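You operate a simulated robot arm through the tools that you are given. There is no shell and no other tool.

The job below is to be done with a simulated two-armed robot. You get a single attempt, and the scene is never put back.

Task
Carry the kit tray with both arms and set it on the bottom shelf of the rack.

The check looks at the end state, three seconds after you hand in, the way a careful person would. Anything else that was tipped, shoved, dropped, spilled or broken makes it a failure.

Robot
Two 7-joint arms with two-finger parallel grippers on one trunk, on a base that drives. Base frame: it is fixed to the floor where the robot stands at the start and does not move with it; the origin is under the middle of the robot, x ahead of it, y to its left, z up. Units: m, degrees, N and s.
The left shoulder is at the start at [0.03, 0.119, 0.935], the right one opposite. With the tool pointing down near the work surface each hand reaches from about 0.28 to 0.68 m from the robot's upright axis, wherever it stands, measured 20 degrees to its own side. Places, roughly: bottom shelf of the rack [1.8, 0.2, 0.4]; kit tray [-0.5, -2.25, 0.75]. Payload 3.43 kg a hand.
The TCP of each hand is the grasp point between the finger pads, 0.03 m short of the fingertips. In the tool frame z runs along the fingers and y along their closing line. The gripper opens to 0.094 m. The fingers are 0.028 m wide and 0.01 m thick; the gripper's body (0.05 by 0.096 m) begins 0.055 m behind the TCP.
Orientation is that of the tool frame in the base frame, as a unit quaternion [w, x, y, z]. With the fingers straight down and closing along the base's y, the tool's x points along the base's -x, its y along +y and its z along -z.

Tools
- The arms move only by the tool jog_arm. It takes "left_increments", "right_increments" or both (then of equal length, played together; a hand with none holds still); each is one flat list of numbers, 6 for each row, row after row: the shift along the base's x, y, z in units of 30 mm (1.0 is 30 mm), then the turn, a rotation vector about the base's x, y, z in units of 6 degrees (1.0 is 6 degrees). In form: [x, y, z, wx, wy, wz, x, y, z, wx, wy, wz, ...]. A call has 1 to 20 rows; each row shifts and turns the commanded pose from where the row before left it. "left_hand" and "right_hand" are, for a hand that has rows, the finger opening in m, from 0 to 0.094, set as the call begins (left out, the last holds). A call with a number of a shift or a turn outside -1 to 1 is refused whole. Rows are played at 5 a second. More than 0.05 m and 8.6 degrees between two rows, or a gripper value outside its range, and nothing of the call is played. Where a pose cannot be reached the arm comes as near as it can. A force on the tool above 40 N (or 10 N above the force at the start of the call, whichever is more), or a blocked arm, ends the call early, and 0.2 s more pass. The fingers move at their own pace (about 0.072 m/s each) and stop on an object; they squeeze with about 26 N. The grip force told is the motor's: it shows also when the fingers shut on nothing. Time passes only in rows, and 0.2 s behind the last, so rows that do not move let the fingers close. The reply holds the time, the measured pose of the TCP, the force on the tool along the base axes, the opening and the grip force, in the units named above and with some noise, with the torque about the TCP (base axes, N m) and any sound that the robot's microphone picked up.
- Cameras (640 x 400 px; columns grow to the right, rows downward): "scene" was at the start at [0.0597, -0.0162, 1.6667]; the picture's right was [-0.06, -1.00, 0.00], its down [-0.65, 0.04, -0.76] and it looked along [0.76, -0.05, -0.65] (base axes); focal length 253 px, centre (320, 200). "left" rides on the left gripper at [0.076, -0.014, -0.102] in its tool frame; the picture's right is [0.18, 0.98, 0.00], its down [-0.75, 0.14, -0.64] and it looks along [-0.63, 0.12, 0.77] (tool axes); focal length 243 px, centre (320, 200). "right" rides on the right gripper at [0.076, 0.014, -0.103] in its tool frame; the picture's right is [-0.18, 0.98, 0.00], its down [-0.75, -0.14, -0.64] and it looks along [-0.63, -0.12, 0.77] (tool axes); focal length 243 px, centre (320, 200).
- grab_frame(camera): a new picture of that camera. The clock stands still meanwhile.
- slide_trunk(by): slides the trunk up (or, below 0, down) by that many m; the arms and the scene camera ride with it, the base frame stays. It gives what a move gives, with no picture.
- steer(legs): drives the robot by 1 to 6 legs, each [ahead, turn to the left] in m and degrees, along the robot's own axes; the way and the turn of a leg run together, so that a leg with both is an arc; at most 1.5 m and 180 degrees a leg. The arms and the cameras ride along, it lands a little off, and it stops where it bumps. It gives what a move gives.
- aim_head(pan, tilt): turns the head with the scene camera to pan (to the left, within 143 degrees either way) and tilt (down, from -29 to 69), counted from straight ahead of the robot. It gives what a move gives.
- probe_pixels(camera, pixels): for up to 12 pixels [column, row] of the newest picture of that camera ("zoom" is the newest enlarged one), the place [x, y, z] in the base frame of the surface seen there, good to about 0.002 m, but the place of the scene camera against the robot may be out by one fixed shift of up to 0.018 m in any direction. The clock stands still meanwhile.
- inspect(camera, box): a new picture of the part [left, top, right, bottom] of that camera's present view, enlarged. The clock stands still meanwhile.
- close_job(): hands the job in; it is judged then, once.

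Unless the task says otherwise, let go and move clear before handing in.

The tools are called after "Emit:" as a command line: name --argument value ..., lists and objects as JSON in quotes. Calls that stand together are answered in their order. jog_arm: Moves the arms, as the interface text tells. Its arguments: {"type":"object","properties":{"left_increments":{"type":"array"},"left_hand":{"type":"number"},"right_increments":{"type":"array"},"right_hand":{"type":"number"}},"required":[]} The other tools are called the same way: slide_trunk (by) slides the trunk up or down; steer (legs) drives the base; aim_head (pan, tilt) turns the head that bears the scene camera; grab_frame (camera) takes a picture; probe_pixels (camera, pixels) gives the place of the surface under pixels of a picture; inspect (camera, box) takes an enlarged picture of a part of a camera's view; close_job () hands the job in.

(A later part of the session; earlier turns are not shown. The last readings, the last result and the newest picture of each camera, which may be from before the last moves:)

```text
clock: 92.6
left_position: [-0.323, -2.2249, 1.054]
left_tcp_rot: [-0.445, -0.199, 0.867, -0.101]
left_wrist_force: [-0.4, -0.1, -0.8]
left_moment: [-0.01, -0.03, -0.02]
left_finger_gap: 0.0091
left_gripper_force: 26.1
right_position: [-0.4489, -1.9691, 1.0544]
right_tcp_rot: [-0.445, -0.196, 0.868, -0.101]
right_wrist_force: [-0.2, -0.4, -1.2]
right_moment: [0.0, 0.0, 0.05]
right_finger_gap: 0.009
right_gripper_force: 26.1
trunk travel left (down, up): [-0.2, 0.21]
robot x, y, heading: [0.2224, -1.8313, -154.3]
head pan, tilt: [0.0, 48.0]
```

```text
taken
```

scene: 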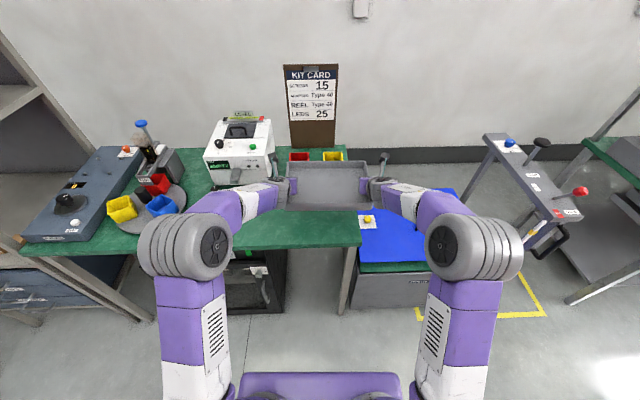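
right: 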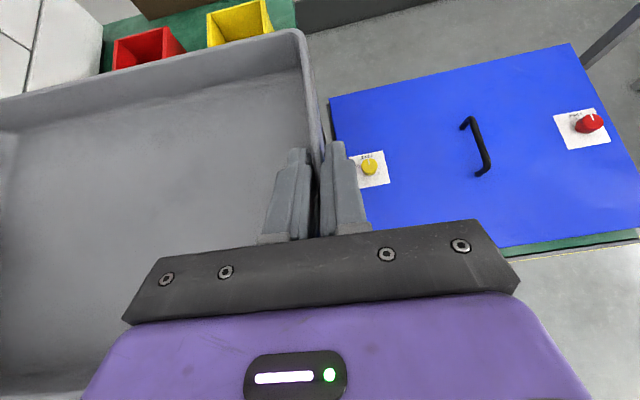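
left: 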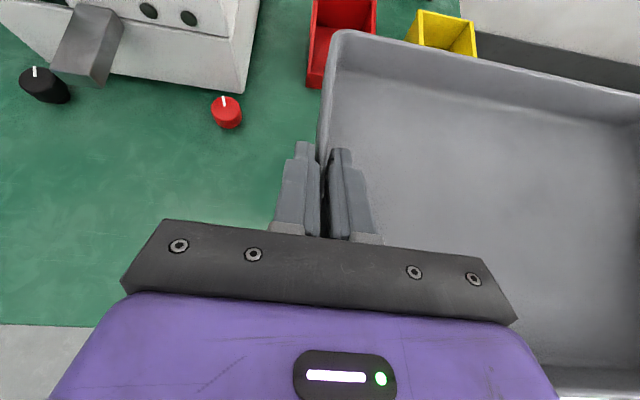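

I'm at the bench again, but the tray's right end now overhangs the side edge, with the blue panel directly under the right hand at (365,170). I'll shift 55 mm to the left and lower to just above the bench.

Emit:
jog_arm --left_increments '[0.398, -0.826, 0, 0, 0, 0, 0.398, -0.826, 0, 0, 0, 0, 0, 0, -0.9, 0, 0, 0, 0, 0, -0.9, 0, 0, 0, 0, 0, -0.9, 0, 0, 0, 0, 0, -0.9, 0, 0, 0, 0, 0, -0.9, 0, 0, 0, 0, 0, 0, 0, 0, 0]' --right_increments '[0.398, -0.826, 0, 0, 0, 0, 0.398, -0.826, 0, 0, 0, 0, 0, 0, -0.9, 0, 0, 0, 0, 0, -0.9, 0, 0, 0, 0, 0, -0.9, 0, 0, 0, 0, 0, -0.9, 0, 0, 0, 0, 0, -0.9, 0, 0, 0, 0, 0, 0, 0, 0, 0]'

Emit:
grab_frame --camera "left"

Emit:
grab_frame --camera "right"

Emit:
inspect --camera "scene" --box '[240, 165, 400, 265]'

```text
clock: 94.4
left_position: [-0.3015, -2.2739, 0.9186]
left_tcp_rot: [-0.445, -0.199, 0.867, -0.101]
left_wrist_force: [1.2, -1.1, -0.9]
left_moment: [0.04, -0.08, -0.02]
left_finger_gap: 0.0088
left_gripper_force: 26.8
right_position: [-0.425, -2.0166, 0.9197]
right_tcp_rot: [-0.445, -0.194, 0.868, -0.101]
right_wrist_force: [-0.5, 1.4, -1.9]
right_moment: [-0.03, 0.05, 0.02]
right_finger_gap: 0.009
right_gripper_force: 26.1
trunk travel left (down, up): [-0.2, 0.21]
robot x, y, heading: [0.2214, -1.8319, -154.3]
head pan, tilt: [0.0, 48.0]
```

```text
taken
```

left: 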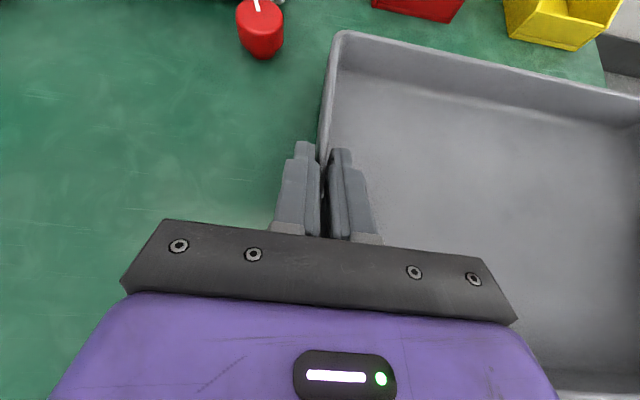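

```text
taken
```

right: 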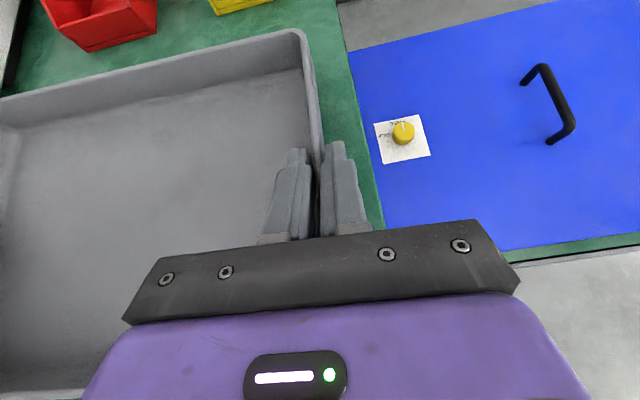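

```text
4.00 times, centred on (320, 215) of scene
```

zoom: 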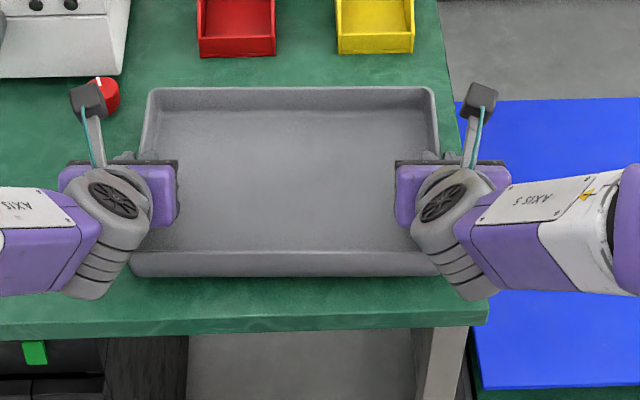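

The tray is over the bench with green visible on all sides. I'll lower the last 15 mm until it rests.

Emit:
jog_arm --left_increments '[0, 0, -0.25, 0, 0, 0, 0, 0, -0.17, 0, 0, 0, 0, 0, -0.07, 0, 0, 0, 0, 0, 0, 0, 0, 0]' --right_increments '[0, 0, -0.25, 0, 0, 0, 0, 0, -0.17, 0, 0, 0, 0, 0, -0.07, 0, 0, 0, 0, 0, 0, 0, 0, 0]'

```text
clock: 95.4
left_position: [-0.3016, -2.2738, 0.9045]
left_tcp_rot: [-0.445, -0.2, 0.867, -0.102]
left_wrist_force: [-0.6, -2.0, 1.6]
left_moment: [0.01, -0.04, 0.01]
left_finger_gap: 0.0087
left_gripper_force: 26.7
right_position: [-0.4262, -2.0188, 0.9051]
right_tcp_rot: [-0.446, -0.196, 0.868, -0.101]
right_wrist_force: [0.3, -0.3, -1.7]
right_moment: [-0.26, 0.41, 0.06]
right_finger_gap: 0.0089
right_gripper_force: 25.8
trunk travel left (down, up): [-0.2, 0.21]
robot x, y, heading: [0.2191, -1.8327, -154.1]
head pan, tilt: [0.0, 48.0]
```

The left end is touching down and the right is within about a millimetre. I'll open both hands and lift them straight up clear of the walls.

Emit:
jog_arm --left_increments '[0, 0, 0, 0, 0, 0, 0, 0, 0, 0, 0, 0, 0, 0, 0, 0, 0, 0, 0, 0, 0, 0, 0, 0]' --right_increments '[0, 0, -0.03, 0, 0, 0, 0, 0, 0, 0, 0, 0, 0, 0, 0, 0, 0, 0, 0, 0, 0, 0, 0, 0]' --left_hand 0.06 --right_hand 0.06

Emit:
jog_arm --left_increments '[0, 0, 0.9, 0, 0, 0, 0, 0, 0.9, 0, 0, 0, 0, 0, 0.9, 0, 0, 0, 0, 0, 0, 0, 0, 0]' --right_increments '[0, 0, 0.9, 0, 0, 0, 0, 0, 0.9, 0, 0, 0, 0, 0, 0.9, 0, 0, 0, 0, 0, 0, 0, 0, 0]'

Emit:
grab_frame --camera "left"

Emit:
grab_frame --camera "right"

Emit:
inspect --camera "scene" --box '[240, 165, 400, 265]'

```text
clock: 96.4
left_position: [-0.3007, -2.2731, 0.9039]
left_tcp_rot: [-0.445, -0.199, 0.867, -0.101]
left_wrist_force: [-0.3, 0.0, -0.4]
left_moment: [0.01, 0.0, -0.02]
left_finger_gap: 0.0596
left_gripper_force: 0.1
right_position: [-0.4262, -2.0175, 0.9034]
right_tcp_rot: [-0.445, -0.196, 0.868, -0.101]
right_wrist_force: [0.5, -0.9, 0.0]
right_moment: [-0.01, -0.02, 0.04]
right_finger_gap: 0.0601
right_gripper_force: 0.1
trunk travel left (down, up): [-0.2, 0.21]
robot x, y, heading: [0.2223, -1.8372, -154.3]
head pan, tilt: [0.0, 48.0]
```

```text
clock: 97.4
left_position: [-0.3021, -2.2743, 0.9848]
left_tcp_rot: [-0.445, -0.2, 0.867, -0.102]
left_wrist_force: [0.5, 0.1, -0.5]
left_moment: [0.07, -0.01, 0.01]
left_finger_gap: 0.0602
left_gripper_force: 0.0
right_position: [-0.4266, -2.0173, 0.9826]
right_tcp_rot: [-0.445, -0.197, 0.868, -0.102]
right_wrist_force: [-0.3, 0.7, 0.1]
right_moment: [-0.03, -0.05, -0.01]
right_finger_gap: 0.0599
right_gripper_force: 0.0
trunk travel left (down, up): [-0.2, 0.21]
robot x, y, heading: [0.2207, -1.8303, -154.2]
head pan, tilt: [0.0, 48.0]
```

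```text
taken
```

left: 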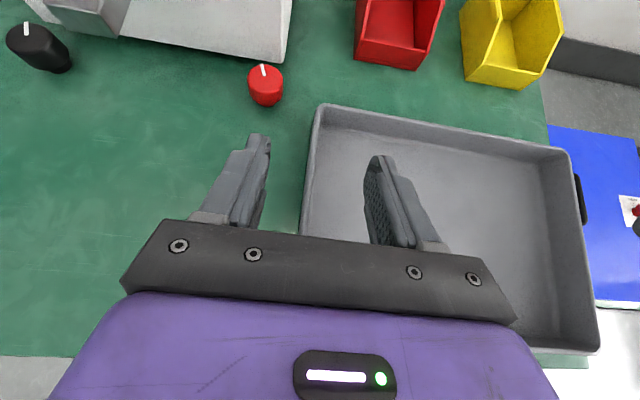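

```text
taken
```

right: 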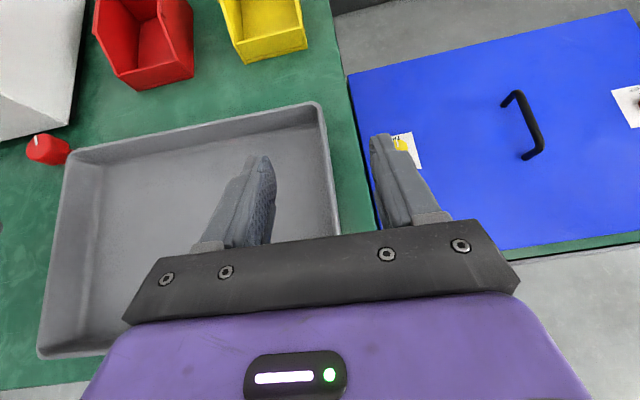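

```text
4.00 times, centred on (320, 215) of scene
```

zoom: 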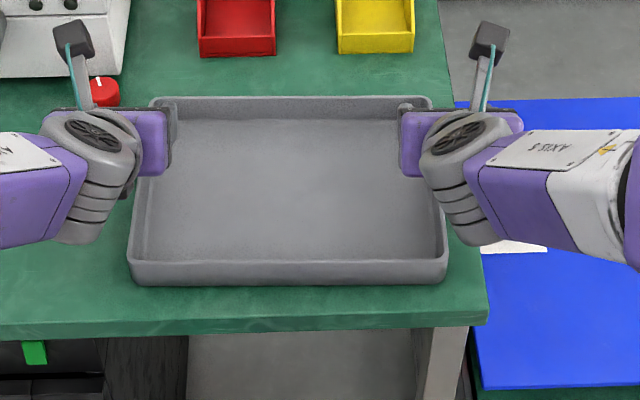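

The tray rests on the bench again, undisturbed. I'll measure its present corners with the gripper cameras for the new near-corner grasp.

Emit:
probe_pixels --camera "left" --pixels '[[318, 110], [310, 160], [306, 190], [303, 215], [568, 153], [575, 190], [590, 280], [597, 340], [596, 352], [585, 250], [560, 365], [440, 125]]'

Emit:
probe_pixels --camera "right" --pixels '[[70, 158], [62, 200], [55, 240], [45, 300], [40, 345], [45, 352], [90, 347], [320, 107], [328, 150], [332, 180], [336, 210], [100, 345]]'

```text
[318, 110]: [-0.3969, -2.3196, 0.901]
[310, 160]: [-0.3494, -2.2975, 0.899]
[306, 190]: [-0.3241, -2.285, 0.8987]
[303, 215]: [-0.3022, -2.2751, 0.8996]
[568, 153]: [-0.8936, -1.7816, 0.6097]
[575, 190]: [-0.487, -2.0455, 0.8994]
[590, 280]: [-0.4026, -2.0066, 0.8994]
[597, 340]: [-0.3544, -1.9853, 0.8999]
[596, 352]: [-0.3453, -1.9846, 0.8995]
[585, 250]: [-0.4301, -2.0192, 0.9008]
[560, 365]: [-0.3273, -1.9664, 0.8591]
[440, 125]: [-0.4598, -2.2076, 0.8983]
```

```text
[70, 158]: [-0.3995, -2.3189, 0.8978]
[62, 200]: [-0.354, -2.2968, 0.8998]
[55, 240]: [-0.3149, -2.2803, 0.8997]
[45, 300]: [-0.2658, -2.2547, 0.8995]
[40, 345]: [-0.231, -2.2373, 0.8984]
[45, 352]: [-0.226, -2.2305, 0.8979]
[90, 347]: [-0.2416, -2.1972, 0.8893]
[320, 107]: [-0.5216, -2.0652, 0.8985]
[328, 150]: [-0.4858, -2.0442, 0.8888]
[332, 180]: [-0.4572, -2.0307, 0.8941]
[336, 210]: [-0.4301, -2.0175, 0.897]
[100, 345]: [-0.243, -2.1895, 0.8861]
```

The tray sits at yaw -154°, with its near edge 0.098 m in front of its centre. The new grasp points are 55 mm in from the near edge: left (-0.273,-2.258), right (-0.397,-2.004). I'll pitch to 65° and shift there while still above the rim.

Emit:
jog_arm --left_increments '[0.49, 0.27, 0, -0.391, 0.8015, 0, 0.49, 0.27, 0, -0.391, 0.8015, 0, 0, 0, 0, 0, 0, 0]' --right_increments '[0.498, 0.225, 0, -0.391, 0.8015, 0, 0.498, 0.225, 0, -0.391, 0.8015, 0, 0, 0, 0, 0, 0, 0]'

Emit:
grab_frame --camera "left"

Emit:
grab_frame --camera "right"

Emit:
inspect --camera "scene" --box '[240, 165, 400, 265]'

```text
clock: 98.2
left_position: [-0.2717, -2.2586, 0.9862]
left_tcp_rot: [-0.524, -0.19, 0.821, -0.121]
left_wrist_force: [0.4, 0.5, 0.6]
left_moment: [0.02, -0.01, 0.0]
left_finger_gap: 0.0602
left_gripper_force: 0.1
right_position: [-0.3948, -2.0045, 0.9836]
right_tcp_rot: [-0.524, -0.185, 0.823, -0.12]
right_wrist_force: [0.2, -0.1, -0.2]
right_moment: [-0.02, 0.0, -0.01]
right_finger_gap: 0.0601
right_gripper_force: 0.1
trunk travel left (down, up): [-0.2, 0.21]
robot x, y, heading: [0.2168, -1.8294, -154.2]
head pan, tilt: [0.0, 48.0]
```

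```text
taken
```

left: 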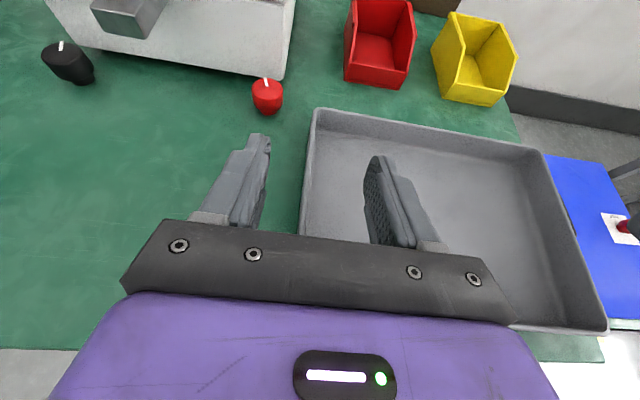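

```text
taken
```

right: 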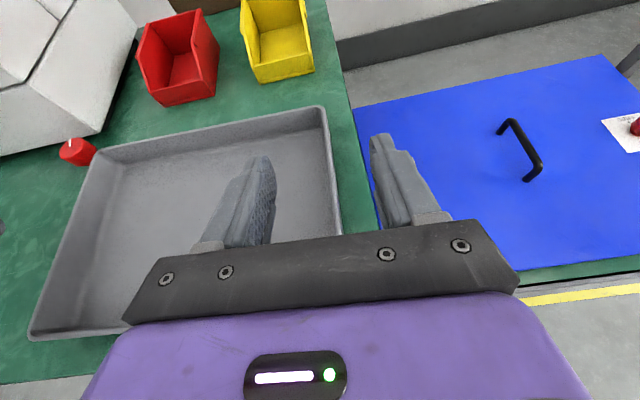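

```text
4.00 times, centred on (320, 215) of scene
```

zoom: 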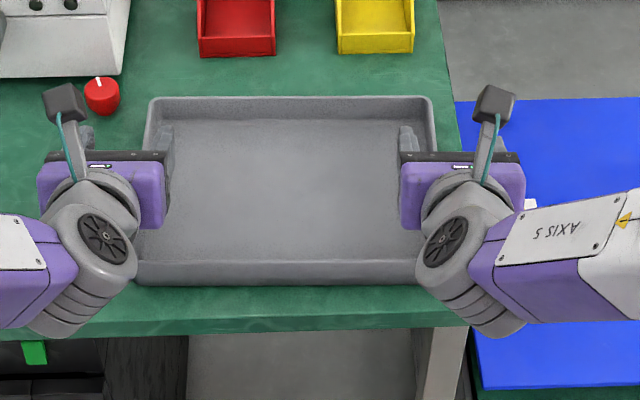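

The pitch is now 65° and both hands are over the near ends of the walls. I'll descend in two stages while watching for contact.

Emit:
jog_arm --left_increments '[0, 0, -0.79, 0, 0, 0, 0, 0, -0.79, 0, 0, 0, 0, 0, -0.79, 0, 0, 0, 0, 0, 0, 0, 0, 0]' --right_increments '[0, 0, -0.76, 0, 0, 0, 0, 0, -0.76, 0, 0, 0, 0, 0, -0.76, 0, 0, 0, 0, 0, 0, 0, 0, 0]'

Emit:
jog_arm --left_increments '[0, 0, -0.2, 0, 0, 0, 0, 0, -0.2, 0, 0, 0, 0, 0, 0, 0, 0, 0]' --right_increments '[0, 0, -0.2, 0, 0, 0, 0, 0, -0.2, 0, 0, 0, 0, 0, 0, 0, 0, 0]'

Emit:
grab_frame --camera "left"

Emit:
grab_frame --camera "right"

```text
clock: 99.2
left_position: [-0.271, -2.2605, 0.9142]
left_tcp_rot: [-0.525, -0.189, 0.821, -0.121]
left_wrist_force: [0.2, 0.2, 0.3]
left_moment: [0.03, 0.01, 0.05]
left_finger_gap: 0.0599
left_gripper_force: 0.0
right_position: [-0.3971, -2.0027, 0.916]
right_tcp_rot: [-0.525, -0.185, 0.822, -0.12]
right_wrist_force: [0.2, 0.1, -0.1]
right_moment: [0.0, -0.01, 0.01]
right_finger_gap: 0.0599
right_gripper_force: 0.1
trunk travel left (down, up): [-0.2, 0.21]
robot x, y, heading: [0.2227, -1.8363, -154.3]
head pan, tilt: [0.0, 48.0]
```

```text
clock: 100.0
left_position: [-0.272, -2.2599, 0.9138]
left_tcp_rot: [-0.524, -0.19, 0.822, -0.12]
left_wrist_force: [0.2, -0.1, 0.9]
left_moment: [-0.01, -0.01, 0.0]
left_finger_gap: 0.0597
left_gripper_force: 0.0
left hand out of reach, approached as far as the arm can: row 1, 2
right_position: [-0.3954, -2.0057, 0.9034]
right_tcp_rot: [-0.525, -0.186, 0.822, -0.12]
right_wrist_force: [-0.8, -0.2, -0.6]
right_moment: [0.04, -0.02, 0.0]
right_finger_gap: 0.06
right_gripper_force: 0.0
trunk travel left (down, up): [-0.2, 0.21]
robot x, y, heading: [0.2208, -1.8321, -154.0]
head pan, tilt: [0.0, 48.0]
```

```text
taken
```

left: 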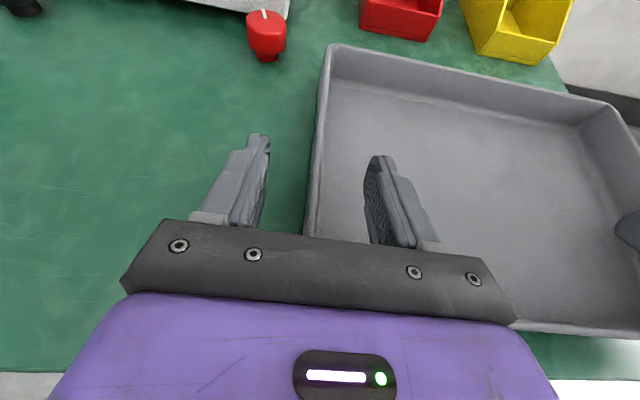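

```text
taken
```

right: 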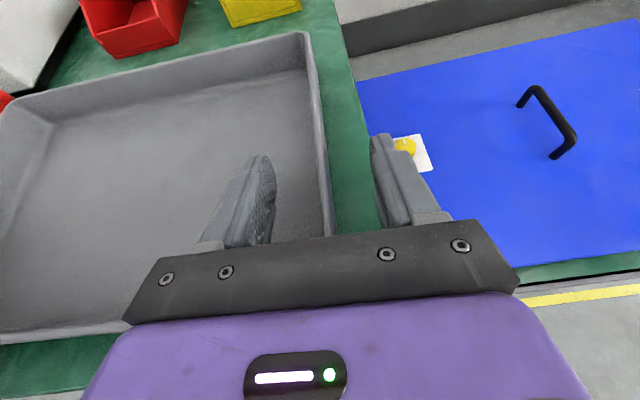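

The left arm ran out of reach at z≈0.914, which looks like a wrist limit with the elbow this high; there was no contact force. At the rack the hands will be about 0.3 m below the shoulders. I'll rehearse that geometry here by lifting the hands, raising the trunk 0.2 m and backing off 7 cm.

Emit:
jog_arm --left_increments '[0, 0, 0.9, 0, 0, 0, 0, 0, 0.9, 0, 0, 0, 0, 0, 0.9, 0, 0, 0, 0, 0, 0, 0, 0, 0]' --right_increments '[0, 0, 0.9, 0, 0, 0, 0, 0, 0.9, 0, 0, 0, 0, 0, 0.9, 0, 0, 0, 0, 0, 0, 0, 0, 0]'

Emit:
slide_trunk --by 0.2

Emit:
steer --legs '[[-0.07, 0]]'

```text
clock: 101.0
left_position: [-0.2714, -2.2593, 0.9964]
left_tcp_rot: [-0.524, -0.19, 0.822, -0.12]
left_wrist_force: [-1.4, 1.0, 0.1]
left_moment: [0.01, -0.03, -0.02]
left_finger_gap: 0.0601
left_gripper_force: 0.1
right_position: [-0.3936, -2.0047, 0.9857]
right_tcp_rot: [-0.524, -0.185, 0.823, -0.119]
right_wrist_force: [0.3, 0.0, -0.2]
right_moment: [-0.01, 0.0, 0.04]
right_finger_gap: 0.0601
right_gripper_force: 0.1
trunk travel left (down, up): [-0.2, 0.21]
robot x, y, heading: [0.2179, -1.8331, -154.6]
head pan, tilt: [0.0, 48.0]
```

```text
clock: 103.2
left_position: [-0.2717, -2.2588, 1.1958]
left_tcp_rot: [-0.523, -0.189, 0.822, -0.12]
left_wrist_force: [-0.2, 0.7, -0.4]
left_moment: [-0.01, 0.0, 0.0]
left_finger_gap: 0.0599
left_gripper_force: 0.2
right_position: [-0.3951, -2.0048, 1.1868]
right_tcp_rot: [-0.524, -0.185, 0.823, -0.119]
right_wrist_force: [0.1, -0.3, 0.2]
right_moment: [0.0, 0.01, -0.01]
right_finger_gap: 0.0597
right_gripper_force: 0.1
trunk travel left (down, up): [-0.4, 0.01]
robot x, y, heading: [0.2204, -1.8251, -154.4]
head pan, tilt: [0.0, 48.0]
```

```text
clock: 104.2
left_position: [-0.2089, -2.2293, 1.1964]
left_tcp_rot: [-0.523, -0.19, 0.822, -0.12]
left_wrist_force: [0.6, 0.4, -0.2]
left_moment: [0.0, -0.02, 0.02]
left_finger_gap: 0.0602
left_gripper_force: 0.0
right_position: [-0.3312, -1.9744, 1.1867]
right_tcp_rot: [-0.525, -0.185, 0.822, -0.12]
right_wrist_force: [0.3, -0.6, -0.6]
right_moment: [0.0, 0.0, -0.01]
right_finger_gap: 0.06
right_gripper_force: 0.1
trunk travel left (down, up): [-0.4, 0.01]
robot x, y, heading: [0.285, -1.7976, -154.1]
head pan, tilt: [0.0, 48.0]
```

I'll bring the hands forward and down over the grasp points again with the trunk raised, to z≈1.0.

Emit:
jog_arm --left_increments '[-0.304, -0.137, -0.933, 0, 0, 0, -0.304, -0.137, -0.933, 0, 0, 0, -0.304, -0.137, -0.933, 0, 0, 0, -0.304, -0.137, -0.933, 0, 0, 0, -0.304, -0.137, -0.933, 0, 0, 0, -0.304, -0.137, -0.933, 0, 0, 0, -0.304, -0.137, -0.933, 0, 0, 0, 0, 0, 0, 0, 0, 0]' --right_increments '[-0.312, -0.14, -0.889, 0, 0, 0, -0.312, -0.14, -0.889, 0, 0, 0, -0.312, -0.14, -0.889, 0, 0, 0, -0.312, -0.14, -0.889, 0, 0, 0, -0.312, -0.14, -0.889, 0, 0, 0, -0.312, -0.14, -0.889, 0, 0, 0, -0.312, -0.14, -0.889, 0, 0, 0, 0, 0, 0, 0, 0, 0]'

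Emit:
grab_frame --camera "scene"

```text
clock: 106.0
left_position: [-0.2402, -2.2468, 1.0951]
left_tcp_rot: [-0.522, -0.19, 0.822, -0.12]
left_wrist_force: [0.7, 0.6, 0.3]
left_moment: [0.03, 0.0, 0.0]
left_finger_gap: 0.0601
left_gripper_force: 0.0
left hand out of reach, approached as far as the arm can: row 4, 5, 6, 7
right_position: [-0.3919, -1.9952, 1.0622]
right_tcp_rot: [-0.522, -0.185, 0.824, -0.118]
right_wrist_force: [-0.8, -0.5, 0.4]
right_moment: [0.0, -0.02, 0.0]
right_finger_gap: 0.0598
right_gripper_force: 0.0
right hand out of reach, approached as far as the arm can: row 5, 6, 7
trunk travel left (down, up): [-0.4, 0.01]
robot x, y, heading: [0.2838, -1.8002, -154.3]
head pan, tilt: [0.0, 48.0]
```

```text
taken
```

scene: 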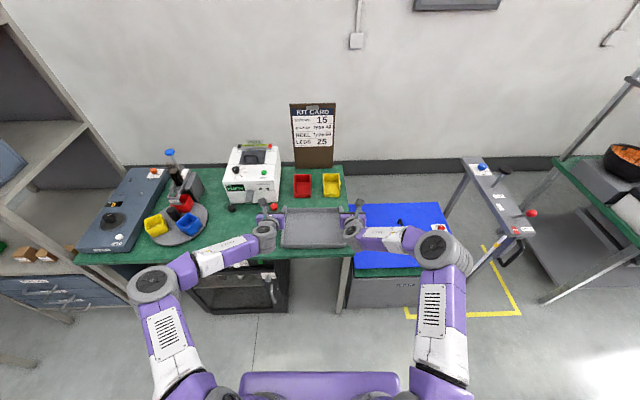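

With the hands lower relative to the shoulders, reach at 65° gets worse: the left hand stopped at z=1.095. A flat pitch is therefore impossible at shelf height, and I need to know which pitch is reachable there. With the tray safe on the bench, I'll back into the open aisle and test.

Emit:
jog_arm --left_increments '[0, 0, 0.9, 0, 0, 0, 0, 0, 0.9, 0, 0, 0, 0, 0, 0, 0, 0, 0]' --right_increments '[0, 0, 0.9, 0, 0, 0, 0, 0, 0.9, 0, 0, 0, 0, 0, 0.8, 0, 0, 0]'

Emit:
steer --legs '[[-0.3, 0]]'

Emit:
slide_trunk --by -0.4

Emit:
grab_frame --camera "scene"

```text
clock: 106.8
left_position: [-0.2415, -2.2466, 1.1495]
left_tcp_rot: [-0.524, -0.189, 0.822, -0.119]
left_wrist_force: [-0.4, -0.3, 0.3]
left_moment: [-0.03, 0.01, 0.0]
left_finger_gap: 0.0597
left_gripper_force: 0.0
right_position: [-0.393, -1.9953, 1.1414]
right_tcp_rot: [-0.524, -0.185, 0.823, -0.12]
right_wrist_force: [0.7, 0.0, -0.5]
right_moment: [-0.02, -0.02, 0.0]
right_finger_gap: 0.06
right_gripper_force: 0.1
trunk travel left (down, up): [-0.4, 0.01]
robot x, y, heading: [0.285, -1.8001, -154.2]
head pan, tilt: [0.0, 48.0]
```

```text
clock: 108.9
left_position: [0.027, -2.1145, 1.1506]
left_tcp_rot: [-0.524, -0.188, 0.822, -0.119]
left_wrist_force: [0.5, -0.9, -0.2]
left_moment: [0.01, 0.05, 0.0]
left_finger_gap: 0.0602
left_gripper_force: 0.0
right_position: [-0.1221, -1.8628, 1.1412]
right_tcp_rot: [-0.524, -0.184, 0.823, -0.12]
right_wrist_force: [-0.5, -1.1, 0.4]
right_moment: [-0.01, -0.01, 0.01]
right_finger_gap: 0.0598
right_gripper_force: 0.2
trunk travel left (down, up): [-0.4, 0.01]
robot x, y, heading: [0.5557, -1.6702, -154.5]
head pan, tilt: [0.0, 48.0]
```

```text
clock: 112.7
left_position: [0.0273, -2.1137, 0.7502]
left_tcp_rot: [-0.524, -0.187, 0.822, -0.119]
left_wrist_force: [0.9, -0.4, -0.5]
left_moment: [0.01, -0.01, 0.01]
left_finger_gap: 0.0601
left_gripper_force: 0.0
right_position: [-0.1229, -1.8638, 0.7409]
right_tcp_rot: [-0.524, -0.184, 0.823, -0.119]
right_wrist_force: [-0.2, 0.0, -0.5]
right_moment: [0.0, 0.02, 0.0]
right_finger_gap: 0.06
right_gripper_force: 0.0
trunk travel left (down, up): [0.0, 0.41]
robot x, y, heading: [0.5544, -1.6723, -154.4]
head pan, tilt: [0.0, 48.0]
```

```text
taken
```

scene: 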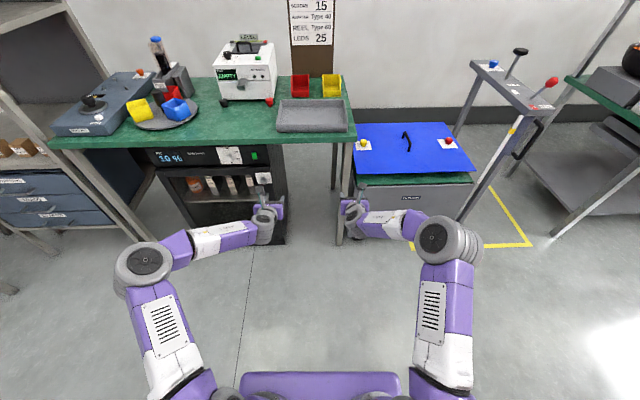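

The trunk is at its lowest and the space is open. I'll return to a 54° pitch and lower both hands toward z≈0.45 to see where reach ends.

Emit:
jog_arm --left_increments '[0, 0, 0, 0.396, -0.827, 0, 0, 0, 0, 0.396, -0.827, 0, 0, 0, -1, 0, 0, 0, 0, 0, -1, 0, 0, 0, 0, 0, -1, 0, 0, 0, 0, 0, -1, 0, 0, 0, 0, 0, -1, 0, 0, 0, 0, 0, -1, 0, 0, 0, 0, 0, -1, 0, 0, 0, 0, 0, -1, 0, 0, 0, 0, 0, -1, 0, 0, 0, 0, 0, -1, 0, 0, 0, 0, 0, 0, 0, 0, 0]' --right_increments '[0, 0, 0, 0.396, -0.827, 0, 0, 0, 0, 0.396, -0.827, 0, 0, 0, -1, 0, 0, 0, 0, 0, -1, 0, 0, 0, 0, 0, -1, 0, 0, 0, 0, 0, -1, 0, 0, 0, 0, 0, -1, 0, 0, 0, 0, 0, -1, 0, 0, 0, 0, 0, -1, 0, 0, 0, 0, 0, -1, 0, 0, 0, 0, 0, -1, 0, 0, 0, 0, 0, -1, 0, 0, 0, 0, 0, 0, 0, 0, 0]'

Emit:
grab_frame --camera "scene"

```text
clock: 115.5
left_position: [0.028, -2.1149, 0.5391]
left_tcp_rot: [-0.442, -0.199, 0.869, -0.101]
left_wrist_force: [-0.1, -0.9, -0.3]
left_moment: [-0.02, -0.01, 0.0]
left_finger_gap: 0.0598
left_gripper_force: 0.1
left hand out of reach, approached as far as the arm can: row 10, 11, 12
right_position: [-0.1287, -1.8623, 0.4467]
right_tcp_rot: [-0.442, -0.194, 0.87, -0.098]
right_wrist_force: [-0.3, 0.2, -0.2]
right_moment: [0.01, -0.02, -0.03]
right_finger_gap: 0.0598
right_gripper_force: 0.0
right hand out of reach, approached as far as the arm can: row 12
trunk travel left (down, up): [0.0, 0.41]
robot x, y, heading: [0.5544, -1.6663, -154.4]
head pan, tilt: [0.0, 48.0]
```

```text
taken
```

scene: 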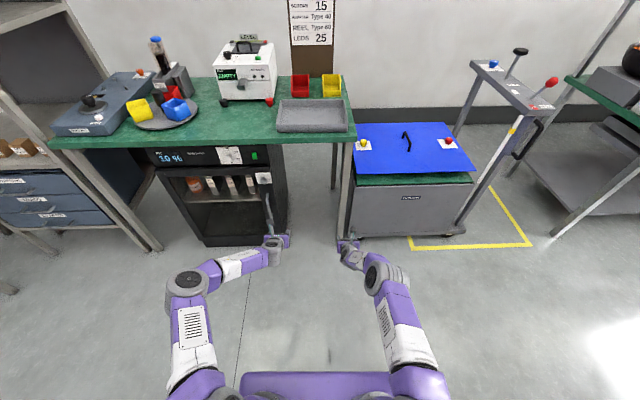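

At 54° the right hand (closer in, farther out) reached z=0.447 while the left stopped at 0.539. I'll try more forward reach with the left hand further inward.

Emit:
jog_arm --left_increments '[-0.433, 0.9, 0, 0, 0, 0, -0.75, -0.36, 0, 0, 0, 0, -0.75, -0.36, 0, 0, 0, 0, 0, 0, -1, 0, 0, 0, 0, 0, -1, 0, 0, 0, 0, 0, -1, 0, 0, 0, 0, 0, -1, 0, 0, 0, 0, 0, 0, 0, 0, 0]' --right_increments '[0, 0, 0, 0, 0, 0, -0.75, -0.36, 0, 0, 0, 0, -0.75, -0.36, 0, 0, 0, 0, 0, 0, -0.3, 0, 0, 0, 0, 0, -0.3, 0, 0, 0, 0, 0, -0.3, 0, 0, 0, 0, 0, -0.1, 0, 0, 0, 0, 0, 0, 0, 0, 0]'

Emit:
grab_frame --camera "scene"

```text
clock: 117.3
left_position: [-0.0314, -2.1097, 0.4198]
left_tcp_rot: [-0.443, -0.199, 0.869, -0.1]
left_wrist_force: [0.1, -0.5, -0.6]
left_moment: [0.0, -0.03, 0.01]
left_finger_gap: 0.0599
left_gripper_force: 0.1
right_position: [-0.1476, -1.8726, 0.4272]
right_tcp_rot: [-0.442, -0.194, 0.87, -0.099]
right_wrist_force: [0.8, 0.5, 0.1]
right_moment: [0.0, 0.03, 0.03]
right_finger_gap: 0.06
right_gripper_force: 0.0
right hand out of reach, approached as far as the arm can: row 3, 6
trunk travel left (down, up): [0.0, 0.41]
robot x, y, heading: [0.5545, -1.674, -154.5]
head pan, tilt: [0.0, 48.0]
```

```text
taken
```

scene: 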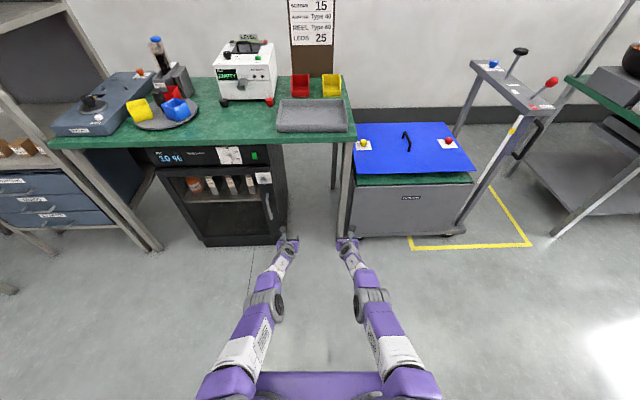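

With the arms nearly straight, both hands hold 54° at z≈0.42 about 0.72 m out, and the elbows drop low, which suits the shelf. I'll test whether 60° works in this posture too, since it would lower the wrists further.

Emit:
jog_arm --left_increments '[0, 0, 0, -0.43, 0.9, 0, 0, 0, 0, 0, 0, 0]' --right_increments '[0, 0, 0, -0.43, 0.9, 0, 0, 0, 0, 0, 0, 0]'

Emit:
grab_frame --camera "scene"

```text
clock: 117.9
left_position: [-0.0303, -2.1109, 0.4192]
left_tcp_rot: [-0.456, -0.198, 0.861, -0.106]
left_wrist_force: [-0.5, 0.0, 0.4]
left_moment: [-0.06, -0.02, -0.01]
left_finger_gap: 0.0601
left_gripper_force: 0.1
left hand out of reach, approached as far as the arm can: row 1
right_position: [-0.147, -1.8743, 0.4269]
right_tcp_rot: [-0.489, -0.189, 0.844, -0.111]
right_wrist_force: [0.7, 0.4, -0.1]
right_moment: [0.04, 0.04, -0.01]
right_finger_gap: 0.0599
right_gripper_force: 0.0
trunk travel left (down, up): [0.0, 0.41]
robot x, y, heading: [0.5562, -1.6708, -154.3]
head pan, tilt: [0.0, 48.0]
```

```text
taken
```

scene: 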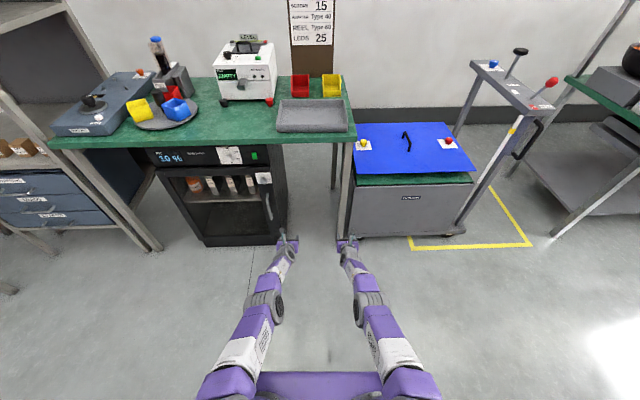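

The right hand reached 60°; the left stopped at 56° at a slightly wider position. I'll try both at matching lateral positions and a little farther out.

Emit:
jog_arm --left_increments '[-0.45, -0.22, 0, 0, 0, 0, 0, 0, 0, -0.3, 0.63, 0, 0, 0, 0, 0, 0, 0]' --right_increments '[-0.26, 0.54, 0, 0, 0, 0, -0.3, -0.15, 0, 0, 0, 0, 0, 0, 0, 0, 0, 0]'

```text
clock: 118.7
left_position: [-0.0296, -2.1117, 0.4195]
left_tcp_rot: [-0.487, -0.196, 0.844, -0.112]
left_wrist_force: [-0.1, 0.7, -0.6]
left_moment: [-0.03, 0.0, 0.0]
left_finger_gap: 0.06
left_gripper_force: 0.1
left hand out of reach, approached as far as the arm can: row 1
right_position: [-0.1559, -1.8562, 0.427]
right_tcp_rot: [-0.488, -0.189, 0.845, -0.111]
right_wrist_force: [-0.7, 0.3, 0.8]
right_moment: [-0.01, 0.02, -0.02]
right_finger_gap: 0.0602
right_gripper_force: 0.0
right hand out of reach, approached as far as the arm can: row 2
trunk travel left (down, up): [0.0, 0.41]
robot x, y, heading: [0.5553, -1.6704, -154.5]
head pan, tilt: [0.0, 48.0]
```

Both hands now hold 60° at z≈0.42 and ±0.142 m laterally, about 0.72 m out. I'll check that slightly shorter reaches work too, so I have some margin for adjustment.

Emit:
jog_arm --left_increments '[0.3, 0.144, 0, 0, 0, 0, 0.3, 0.144, 0, 0, 0, 0, 0, 0, 0, 0, 0, 0]' --right_increments '[0.3, 0.144, 0, 0, 0, 0, 0.3, 0.144, 0, 0, 0, 0, 0, 0, 0, 0, 0, 0]'

Emit:
jog_arm --left_increments '[0, 0, 0.5, 0, 0, 0, 0, 0, 0.5, 0, 0, 0, 0, 0, 0, 0, 0, 0]' --right_increments '[0, 0, 0.5, 0, 0, 0, 0, 0, 0.5, 0, 0, 0, 0, 0, 0, 0, 0, 0]'

Emit:
grab_frame --camera "scene"

```text
clock: 119.5
left_position: [-0.0166, -2.0956, 0.4115]
left_tcp_rot: [-0.483, -0.192, 0.847, -0.108]
left_wrist_force: [-0.3, 0.4, -0.2]
left_moment: [0.0, 0.01, 0.0]
left_finger_gap: 0.06
left_gripper_force: 0.1
left hand out of reach, approached as far as the arm can: row 1, 2
right_position: [-0.1358, -1.8559, 0.4179]
right_tcp_rot: [-0.482, -0.192, 0.847, -0.113]
right_wrist_force: [-0.4, -0.3, 0.1]
right_moment: [-0.02, 0.02, -0.02]
right_finger_gap: 0.06
right_gripper_force: 0.1
right hand out of reach, approached as far as the arm can: row 1, 2
trunk travel left (down, up): [0.0, 0.41]
robot x, y, heading: [0.5542, -1.6769, -154.3]
head pan, tilt: [0.0, 48.0]
```

```text
clock: 120.3
left_position: [-0.0136, -2.1023, 0.4471]
left_tcp_rot: [-0.485, -0.201, 0.842, -0.122]
left_wrist_force: [0.3, 0.5, 0.3]
left_moment: [0.04, -0.02, -0.02]
left_finger_gap: 0.0603
left_gripper_force: 0.1
left hand out of reach, approached as far as the arm can: row 1, 2
right_position: [-0.1381, -1.8484, 0.4329]
right_tcp_rot: [-0.488, -0.188, 0.845, -0.11]
right_wrist_force: [0.4, 0.1, -0.2]
right_moment: [0.03, 0.01, 0.0]
right_finger_gap: 0.0601
right_gripper_force: 0.1
right hand out of reach, approached as far as the arm can: row 1, 2
trunk travel left (down, up): [0.0, 0.41]
robot x, y, heading: [0.5559, -1.6744, -154.3]
head pan, tilt: [0.0, 48.0]
```

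```text
taken
```

scene: 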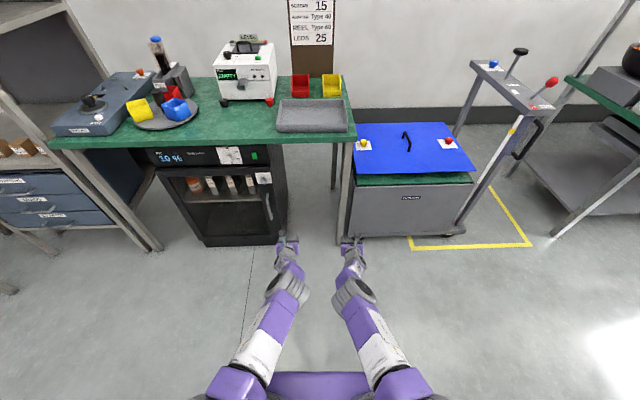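

At shorter reach the 60° pose is lost, and the elbows have now swung inward, visible at (288,288) and (352,292). That posture could actually suit the rack window, so I'll look at it closely.

Emit:
inspect --camera "scene" --box '[200, 220, 440, 400]'

Emit:
probe_pixels --camera "scene" --pixels '[[288, 288], [352, 292], [287, 262], [352, 265], [287, 245], [352, 245], [270, 320], [380, 320], [245, 360], [310, 385]]'

```text
2.22 times, centred on (320, 310) of scene
```

zoom: 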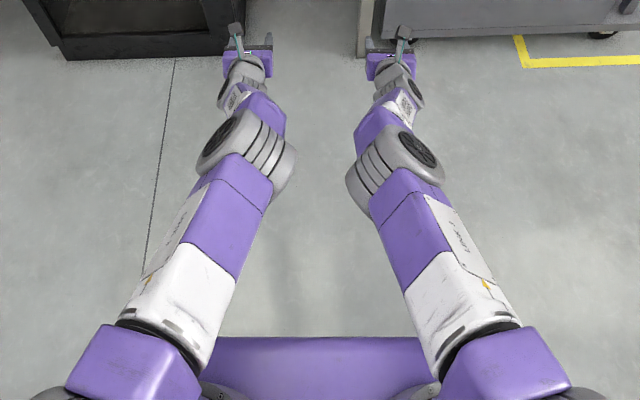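

```text
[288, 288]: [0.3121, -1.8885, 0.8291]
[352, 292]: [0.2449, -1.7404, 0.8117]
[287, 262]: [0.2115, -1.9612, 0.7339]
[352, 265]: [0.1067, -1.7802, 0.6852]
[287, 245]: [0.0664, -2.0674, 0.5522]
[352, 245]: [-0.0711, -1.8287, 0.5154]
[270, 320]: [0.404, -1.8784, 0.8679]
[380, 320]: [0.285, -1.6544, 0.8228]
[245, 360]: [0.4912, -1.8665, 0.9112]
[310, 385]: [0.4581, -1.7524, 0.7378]
```

Even in this posture the elbows sit 0.4 m behind the hands, so at the rack only the grippers and wrists would be near the boxes. I'll check how much reach margin a 50° pitch gives at z≈0.417.

Emit:
jog_arm --left_increments '[0, 0, 0, 0.36, -0.75, 0, 0, 0, 0, 0.36, -0.75, 0, 0, 0, -0.5, 0, 0, 0, 0, 0, -0.5, 0, 0, 0, 0, 0, 0, 0, 0, 0]' --right_increments '[0, 0, 0, 0.36, -0.75, 0, 0, 0, 0, 0.36, -0.75, 0, 0, 0, -0.25, 0, 0, 0, 0, 0, -0.25, 0, 0, 0, 0, 0, 0, 0, 0, 0]'

Emit:
jog_arm --left_increments '[0.3, 0.144, 0, 0, 0, 0, 0.3, 0.144, 0, 0, 0, 0, 0.3, 0.144, 0, 0, 0, 0, 0, 0, 0, 0, 0, 0]' --right_increments '[0.3, 0.144, 0, 0, 0, 0, 0.3, 0.144, 0, 0, 0, 0, 0.3, 0.144, 0, 0, 0, 0, 0, 0, 0, 0, 0, 0]'

Emit:
grab_frame --camera "scene"

```text
clock: 121.5
left_position: [-0.0147, -2.1003, 0.4169]
left_tcp_rot: [-0.485, -0.201, 0.842, -0.123]
left_wrist_force: [-0.3, 0.3, -0.7]
left_moment: [-0.02, 0.02, -0.03]
left_finger_gap: 0.0599
left_gripper_force: 0.2
left hand out of reach, approached as far as the arm can: row 1, 2
right_position: [-0.1389, -1.8464, 0.4178]
right_tcp_rot: [-0.488, -0.189, 0.845, -0.111]
right_wrist_force: [-0.3, -0.1, 0.5]
right_moment: [0.0, 0.02, 0.02]
right_finger_gap: 0.0601
right_gripper_force: 0.0
right hand out of reach, approached as far as the arm can: row 1, 2
trunk travel left (down, up): [0.0, 0.41]
robot x, y, heading: [0.5531, -1.6725, -154.4]
head pan, tilt: [0.0, 48.0]
```

```text
clock: 122.5
left_position: [0.0129, -2.0883, 0.4184]
left_tcp_rot: [-0.486, -0.201, 0.842, -0.122]
left_wrist_force: [-0.2, -0.9, -0.3]
left_moment: [0.0, 0.0, 0.03]
left_finger_gap: 0.0599
left_gripper_force: 0.0
right_position: [-0.1111, -1.8348, 0.4183]
right_tcp_rot: [-0.489, -0.188, 0.845, -0.109]
right_wrist_force: [0.3, -0.5, 0.4]
right_moment: [0.0, 0.0, -0.03]
right_finger_gap: 0.0599
right_gripper_force: 0.1
trunk travel left (down, up): [0.0, 0.41]
robot x, y, heading: [0.5541, -1.6727, -154.3]
head pan, tilt: [0.0, 48.0]
```

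```text
taken
```

scene: 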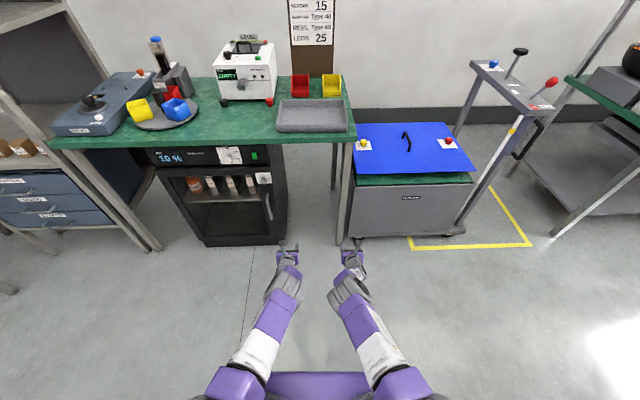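

In this elbows-in posture the hands reached z=0.418 at 0.67 m with the pitch still at 60° and no reach warning, and it refuses the smaller pitch. It may allow even flatter ones, so I'll test 66° and then more reach.

Emit:
jog_arm --left_increments '[0, 0, 0, -0.43, 0.9, 0, 0, 0, 0, 0, 0, 0]' --right_increments '[0, 0, 0, -0.43, 0.9, 0, 0, 0, 0, 0, 0, 0]'

Emit:
jog_arm --left_increments '[-0.45, -0.216, 0, 0, 0, 0, -0.45, -0.216, 0, 0, 0, 0, 0, 0, 0, 0, 0, 0]' --right_increments '[-0.45, -0.216, 0, 0, 0, 0, -0.45, -0.216, 0, 0, 0, 0, 0, 0, 0, 0, 0, 0]'

Emit:
grab_frame --camera "scene"

```text
clock: 123.1
left_position: [0.013, -2.0884, 0.4183]
left_tcp_rot: [-0.53, -0.196, 0.815, -0.133]
left_wrist_force: [-0.6, -0.1, -1.7]
left_moment: [-0.02, -0.02, 0.01]
left_finger_gap: 0.0601
left_gripper_force: 0.1
right_position: [-0.1104, -1.8349, 0.4185]
right_tcp_rot: [-0.532, -0.182, 0.818, -0.12]
right_wrist_force: [-0.7, -0.4, 0.2]
right_moment: [-0.02, 0.02, -0.01]
right_finger_gap: 0.06
right_gripper_force: 0.1
trunk travel left (down, up): [0.0, 0.41]
robot x, y, heading: [0.5556, -1.6731, -154.3]
head pan, tilt: [0.0, 48.0]
```

```text
clock: 123.9
left_position: [-0.0163, -2.1005, 0.4169]
left_tcp_rot: [-0.528, -0.196, 0.816, -0.131]
left_wrist_force: [0.2, 0.1, -0.3]
left_moment: [0.04, -0.02, -0.06]
left_finger_gap: 0.06
left_gripper_force: 0.1
right_position: [-0.1374, -1.8472, 0.4194]
right_tcp_rot: [-0.532, -0.181, 0.819, -0.119]
right_wrist_force: [-0.2, -0.6, 1.0]
right_moment: [-0.03, 0.01, -0.03]
right_finger_gap: 0.0598
right_gripper_force: 0.1
trunk travel left (down, up): [0.0, 0.41]
robot x, y, heading: [0.5529, -1.673, -154.5]
head pan, tilt: [0.0, 48.0]
```

```text
taken
```

scene: 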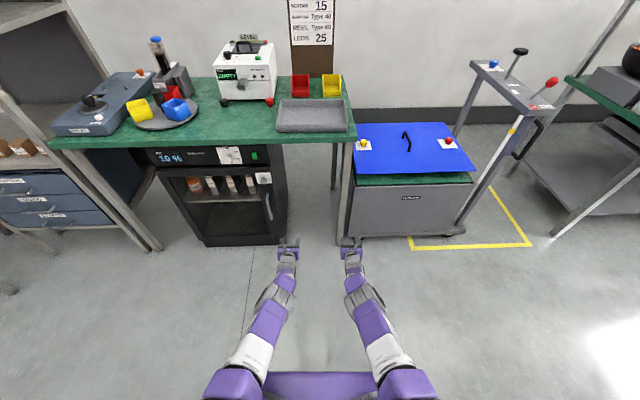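

The elbows-in branch gives 66° with no reach warning from 0.67 to 0.70 m, with low wrists and free elbows, which is just what I need at the rack. I'll now raise the hands 0.15 m to see whether the branch also works in the height range needed at the bench.

Emit:
jog_arm --left_increments '[0, 0, 1, 0, 0, 0, 0, 0, 1, 0, 0, 0, 0, 0, 1, 0, 0, 0, 0, 0, 1, 0, 0, 0, 0, 0, 1, 0, 0, 0, 0, 0, 0, 0, 0, 0]' --right_increments '[0, 0, 1, 0, 0, 0, 0, 0, 1, 0, 0, 0, 0, 0, 1, 0, 0, 0, 0, 0, 1, 0, 0, 0, 0, 0, 1, 0, 0, 0, 0, 0, 0, 0, 0, 0]'

Emit:
grab_frame --camera "scene"

```text
clock: 125.5
left_position: [0.008, -2.1576, 0.5225]
left_tcp_rot: [-0.526, -0.243, 0.8, -0.154]
left_wrist_force: [0.1, -0.7, 0.5]
left_moment: [0.0, 0.0, 0.01]
left_finger_gap: 0.0601
left_gripper_force: 0.0
left hand out of reach, approached as far as the arm can: row 4, 5
right_position: [-0.135, -1.7962, 0.4703]
right_tcp_rot: [-0.514, -0.16, 0.838, -0.089]
right_wrist_force: [-0.6, -0.4, 0.0]
right_moment: [-0.03, 0.02, -0.01]
right_finger_gap: 0.0602
right_gripper_force: 0.0
right hand out of reach, approached as far as the arm can: row 3, 4, 5
trunk travel left (down, up): [0.0, 0.41]
robot x, y, heading: [0.5531, -1.672, -154.3]
head pan, tilt: [0.0, 48.0]
stopped in row 6 (left hand): the arm was blocked; the commanded pose is now the measured one
```

```text
taken
```

scene: 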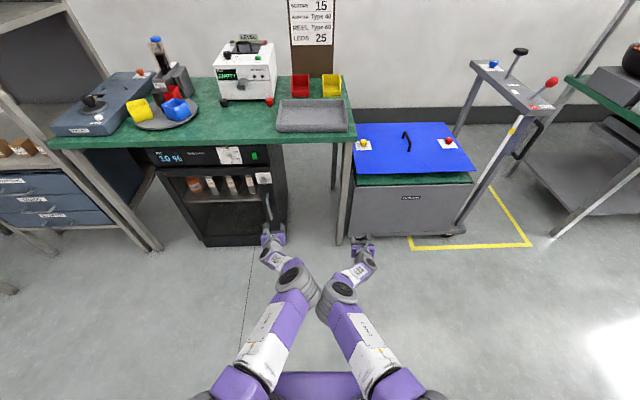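

The elbows bumped each other when raised, so this branch only works with the arms nearly straight. I'll undo that last motion and return to the good low pose.

Emit:
jog_arm --left_increments '[-0.203, 0.476, -0.88, -0.02, -0.04, -0.258, -0.203, 0.476, -0.88, -0.02, -0.04, -0.258, -0.203, 0.476, -0.88, -0.02, -0.04, -0.258, -0.203, 0.476, -0.88, -0.02, -0.04, -0.258, 0, 0, 0, 0, 0, 0]' --right_increments '[-0.02, -0.425, -0.424, -0.09, 0.105, 0.165, -0.02, -0.425, -0.424, -0.09, 0.105, 0.165, -0.02, -0.425, -0.424, -0.09, 0.105, 0.165, -0.02, -0.425, -0.424, -0.09, 0.105, 0.165, 0, 0, 0, 0, 0, 0]'

Emit:
grab_frame --camera "scene"

```text
clock: 126.7
left_position: [-0.0178, -2.1016, 0.4168]
left_tcp_rot: [-0.528, -0.196, 0.816, -0.13]
left_wrist_force: [0.3, -0.8, -0.6]
left_moment: [0.01, -0.02, 0.01]
left_finger_gap: 0.0601
left_gripper_force: 0.0
right_position: [-0.1361, -1.848, 0.4187]
right_tcp_rot: [-0.532, -0.182, 0.818, -0.119]
right_wrist_force: [-0.5, 1.1, -0.5]
right_moment: [0.01, -0.01, 0.01]
right_finger_gap: 0.0601
right_gripper_force: 0.1
trunk travel left (down, up): [0.0, 0.41]
robot x, y, heading: [0.5537, -1.671, -154.6]
head pan, tilt: [0.0, 48.0]
```

```text
taken
```

scene: 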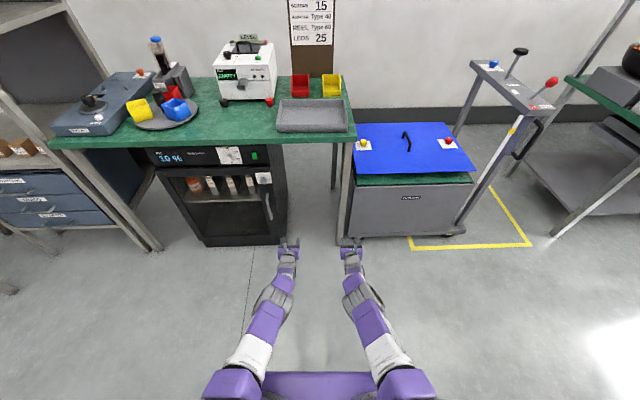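

Back in the good pose. I'll raise the trunk fully, then move the hands up and forward together so the arms stay nearly straight.

Emit:
slide_trunk --by 0.41

Emit:
jog_arm --left_increments '[-0.45, -0.216, 0, 0, 0, -0.1, -0.225, -0.108, 0.9, 0, 0, -0.117, -0.225, -0.108, 0.9, 0, 0, 0, -0.225, -0.108, 0.9, 0, 0, 0, -0.225, -0.108, 0.9, 0, 0, 0, 0, 0, 0, 0, 0, 0]' --right_increments '[-0.45, -0.216, 0, 0, 0, 0.07, -0.225, -0.108, 0.9, 0, 0, 0.07, -0.225, -0.108, 0.9, 0, 0, 0, -0.225, -0.108, 0.9, 0, 0, 0, -0.225, -0.108, 0.9, 0, 0, 0, 0, 0, 0, 0, 0, 0]'

Emit:
grab_frame --camera "scene"

```text
refused: 0.41 is not a number from -0.4 to 0.4
```

```text
clock: 128.1
left_position: [-0.0389, -2.1105, 0.5055]
left_tcp_rot: [-0.532, -0.186, 0.817, -0.125]
left_wrist_force: [0.2, 0.5, 0.4]
left_moment: [0.07, -0.01, 0.0]
left_finger_gap: 0.0601
left_gripper_force: 0.0
left hand out of reach, approached as far as the arm can: row 1, 5
right_position: [-0.1637, -1.8638, 0.5157]
right_tcp_rot: [-0.536, -0.181, 0.817, -0.114]
right_wrist_force: [0.4, -0.4, 0.2]
right_moment: [0.01, -0.01, 0.01]
right_finger_gap: 0.0602
right_gripper_force: 0.1
right hand out of reach, approached as far as the arm can: row 1, 5
trunk travel left (down, up): [0.0, 0.41]
robot x, y, heading: [0.5538, -1.671, -154.6]
head pan, tilt: [0.0, 48.0]
```

```text
taken
```

scene: 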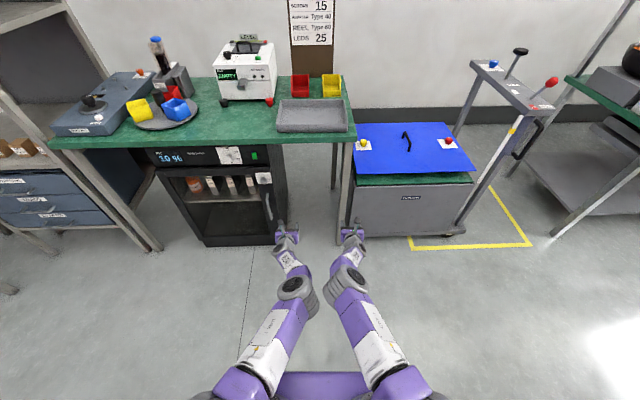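

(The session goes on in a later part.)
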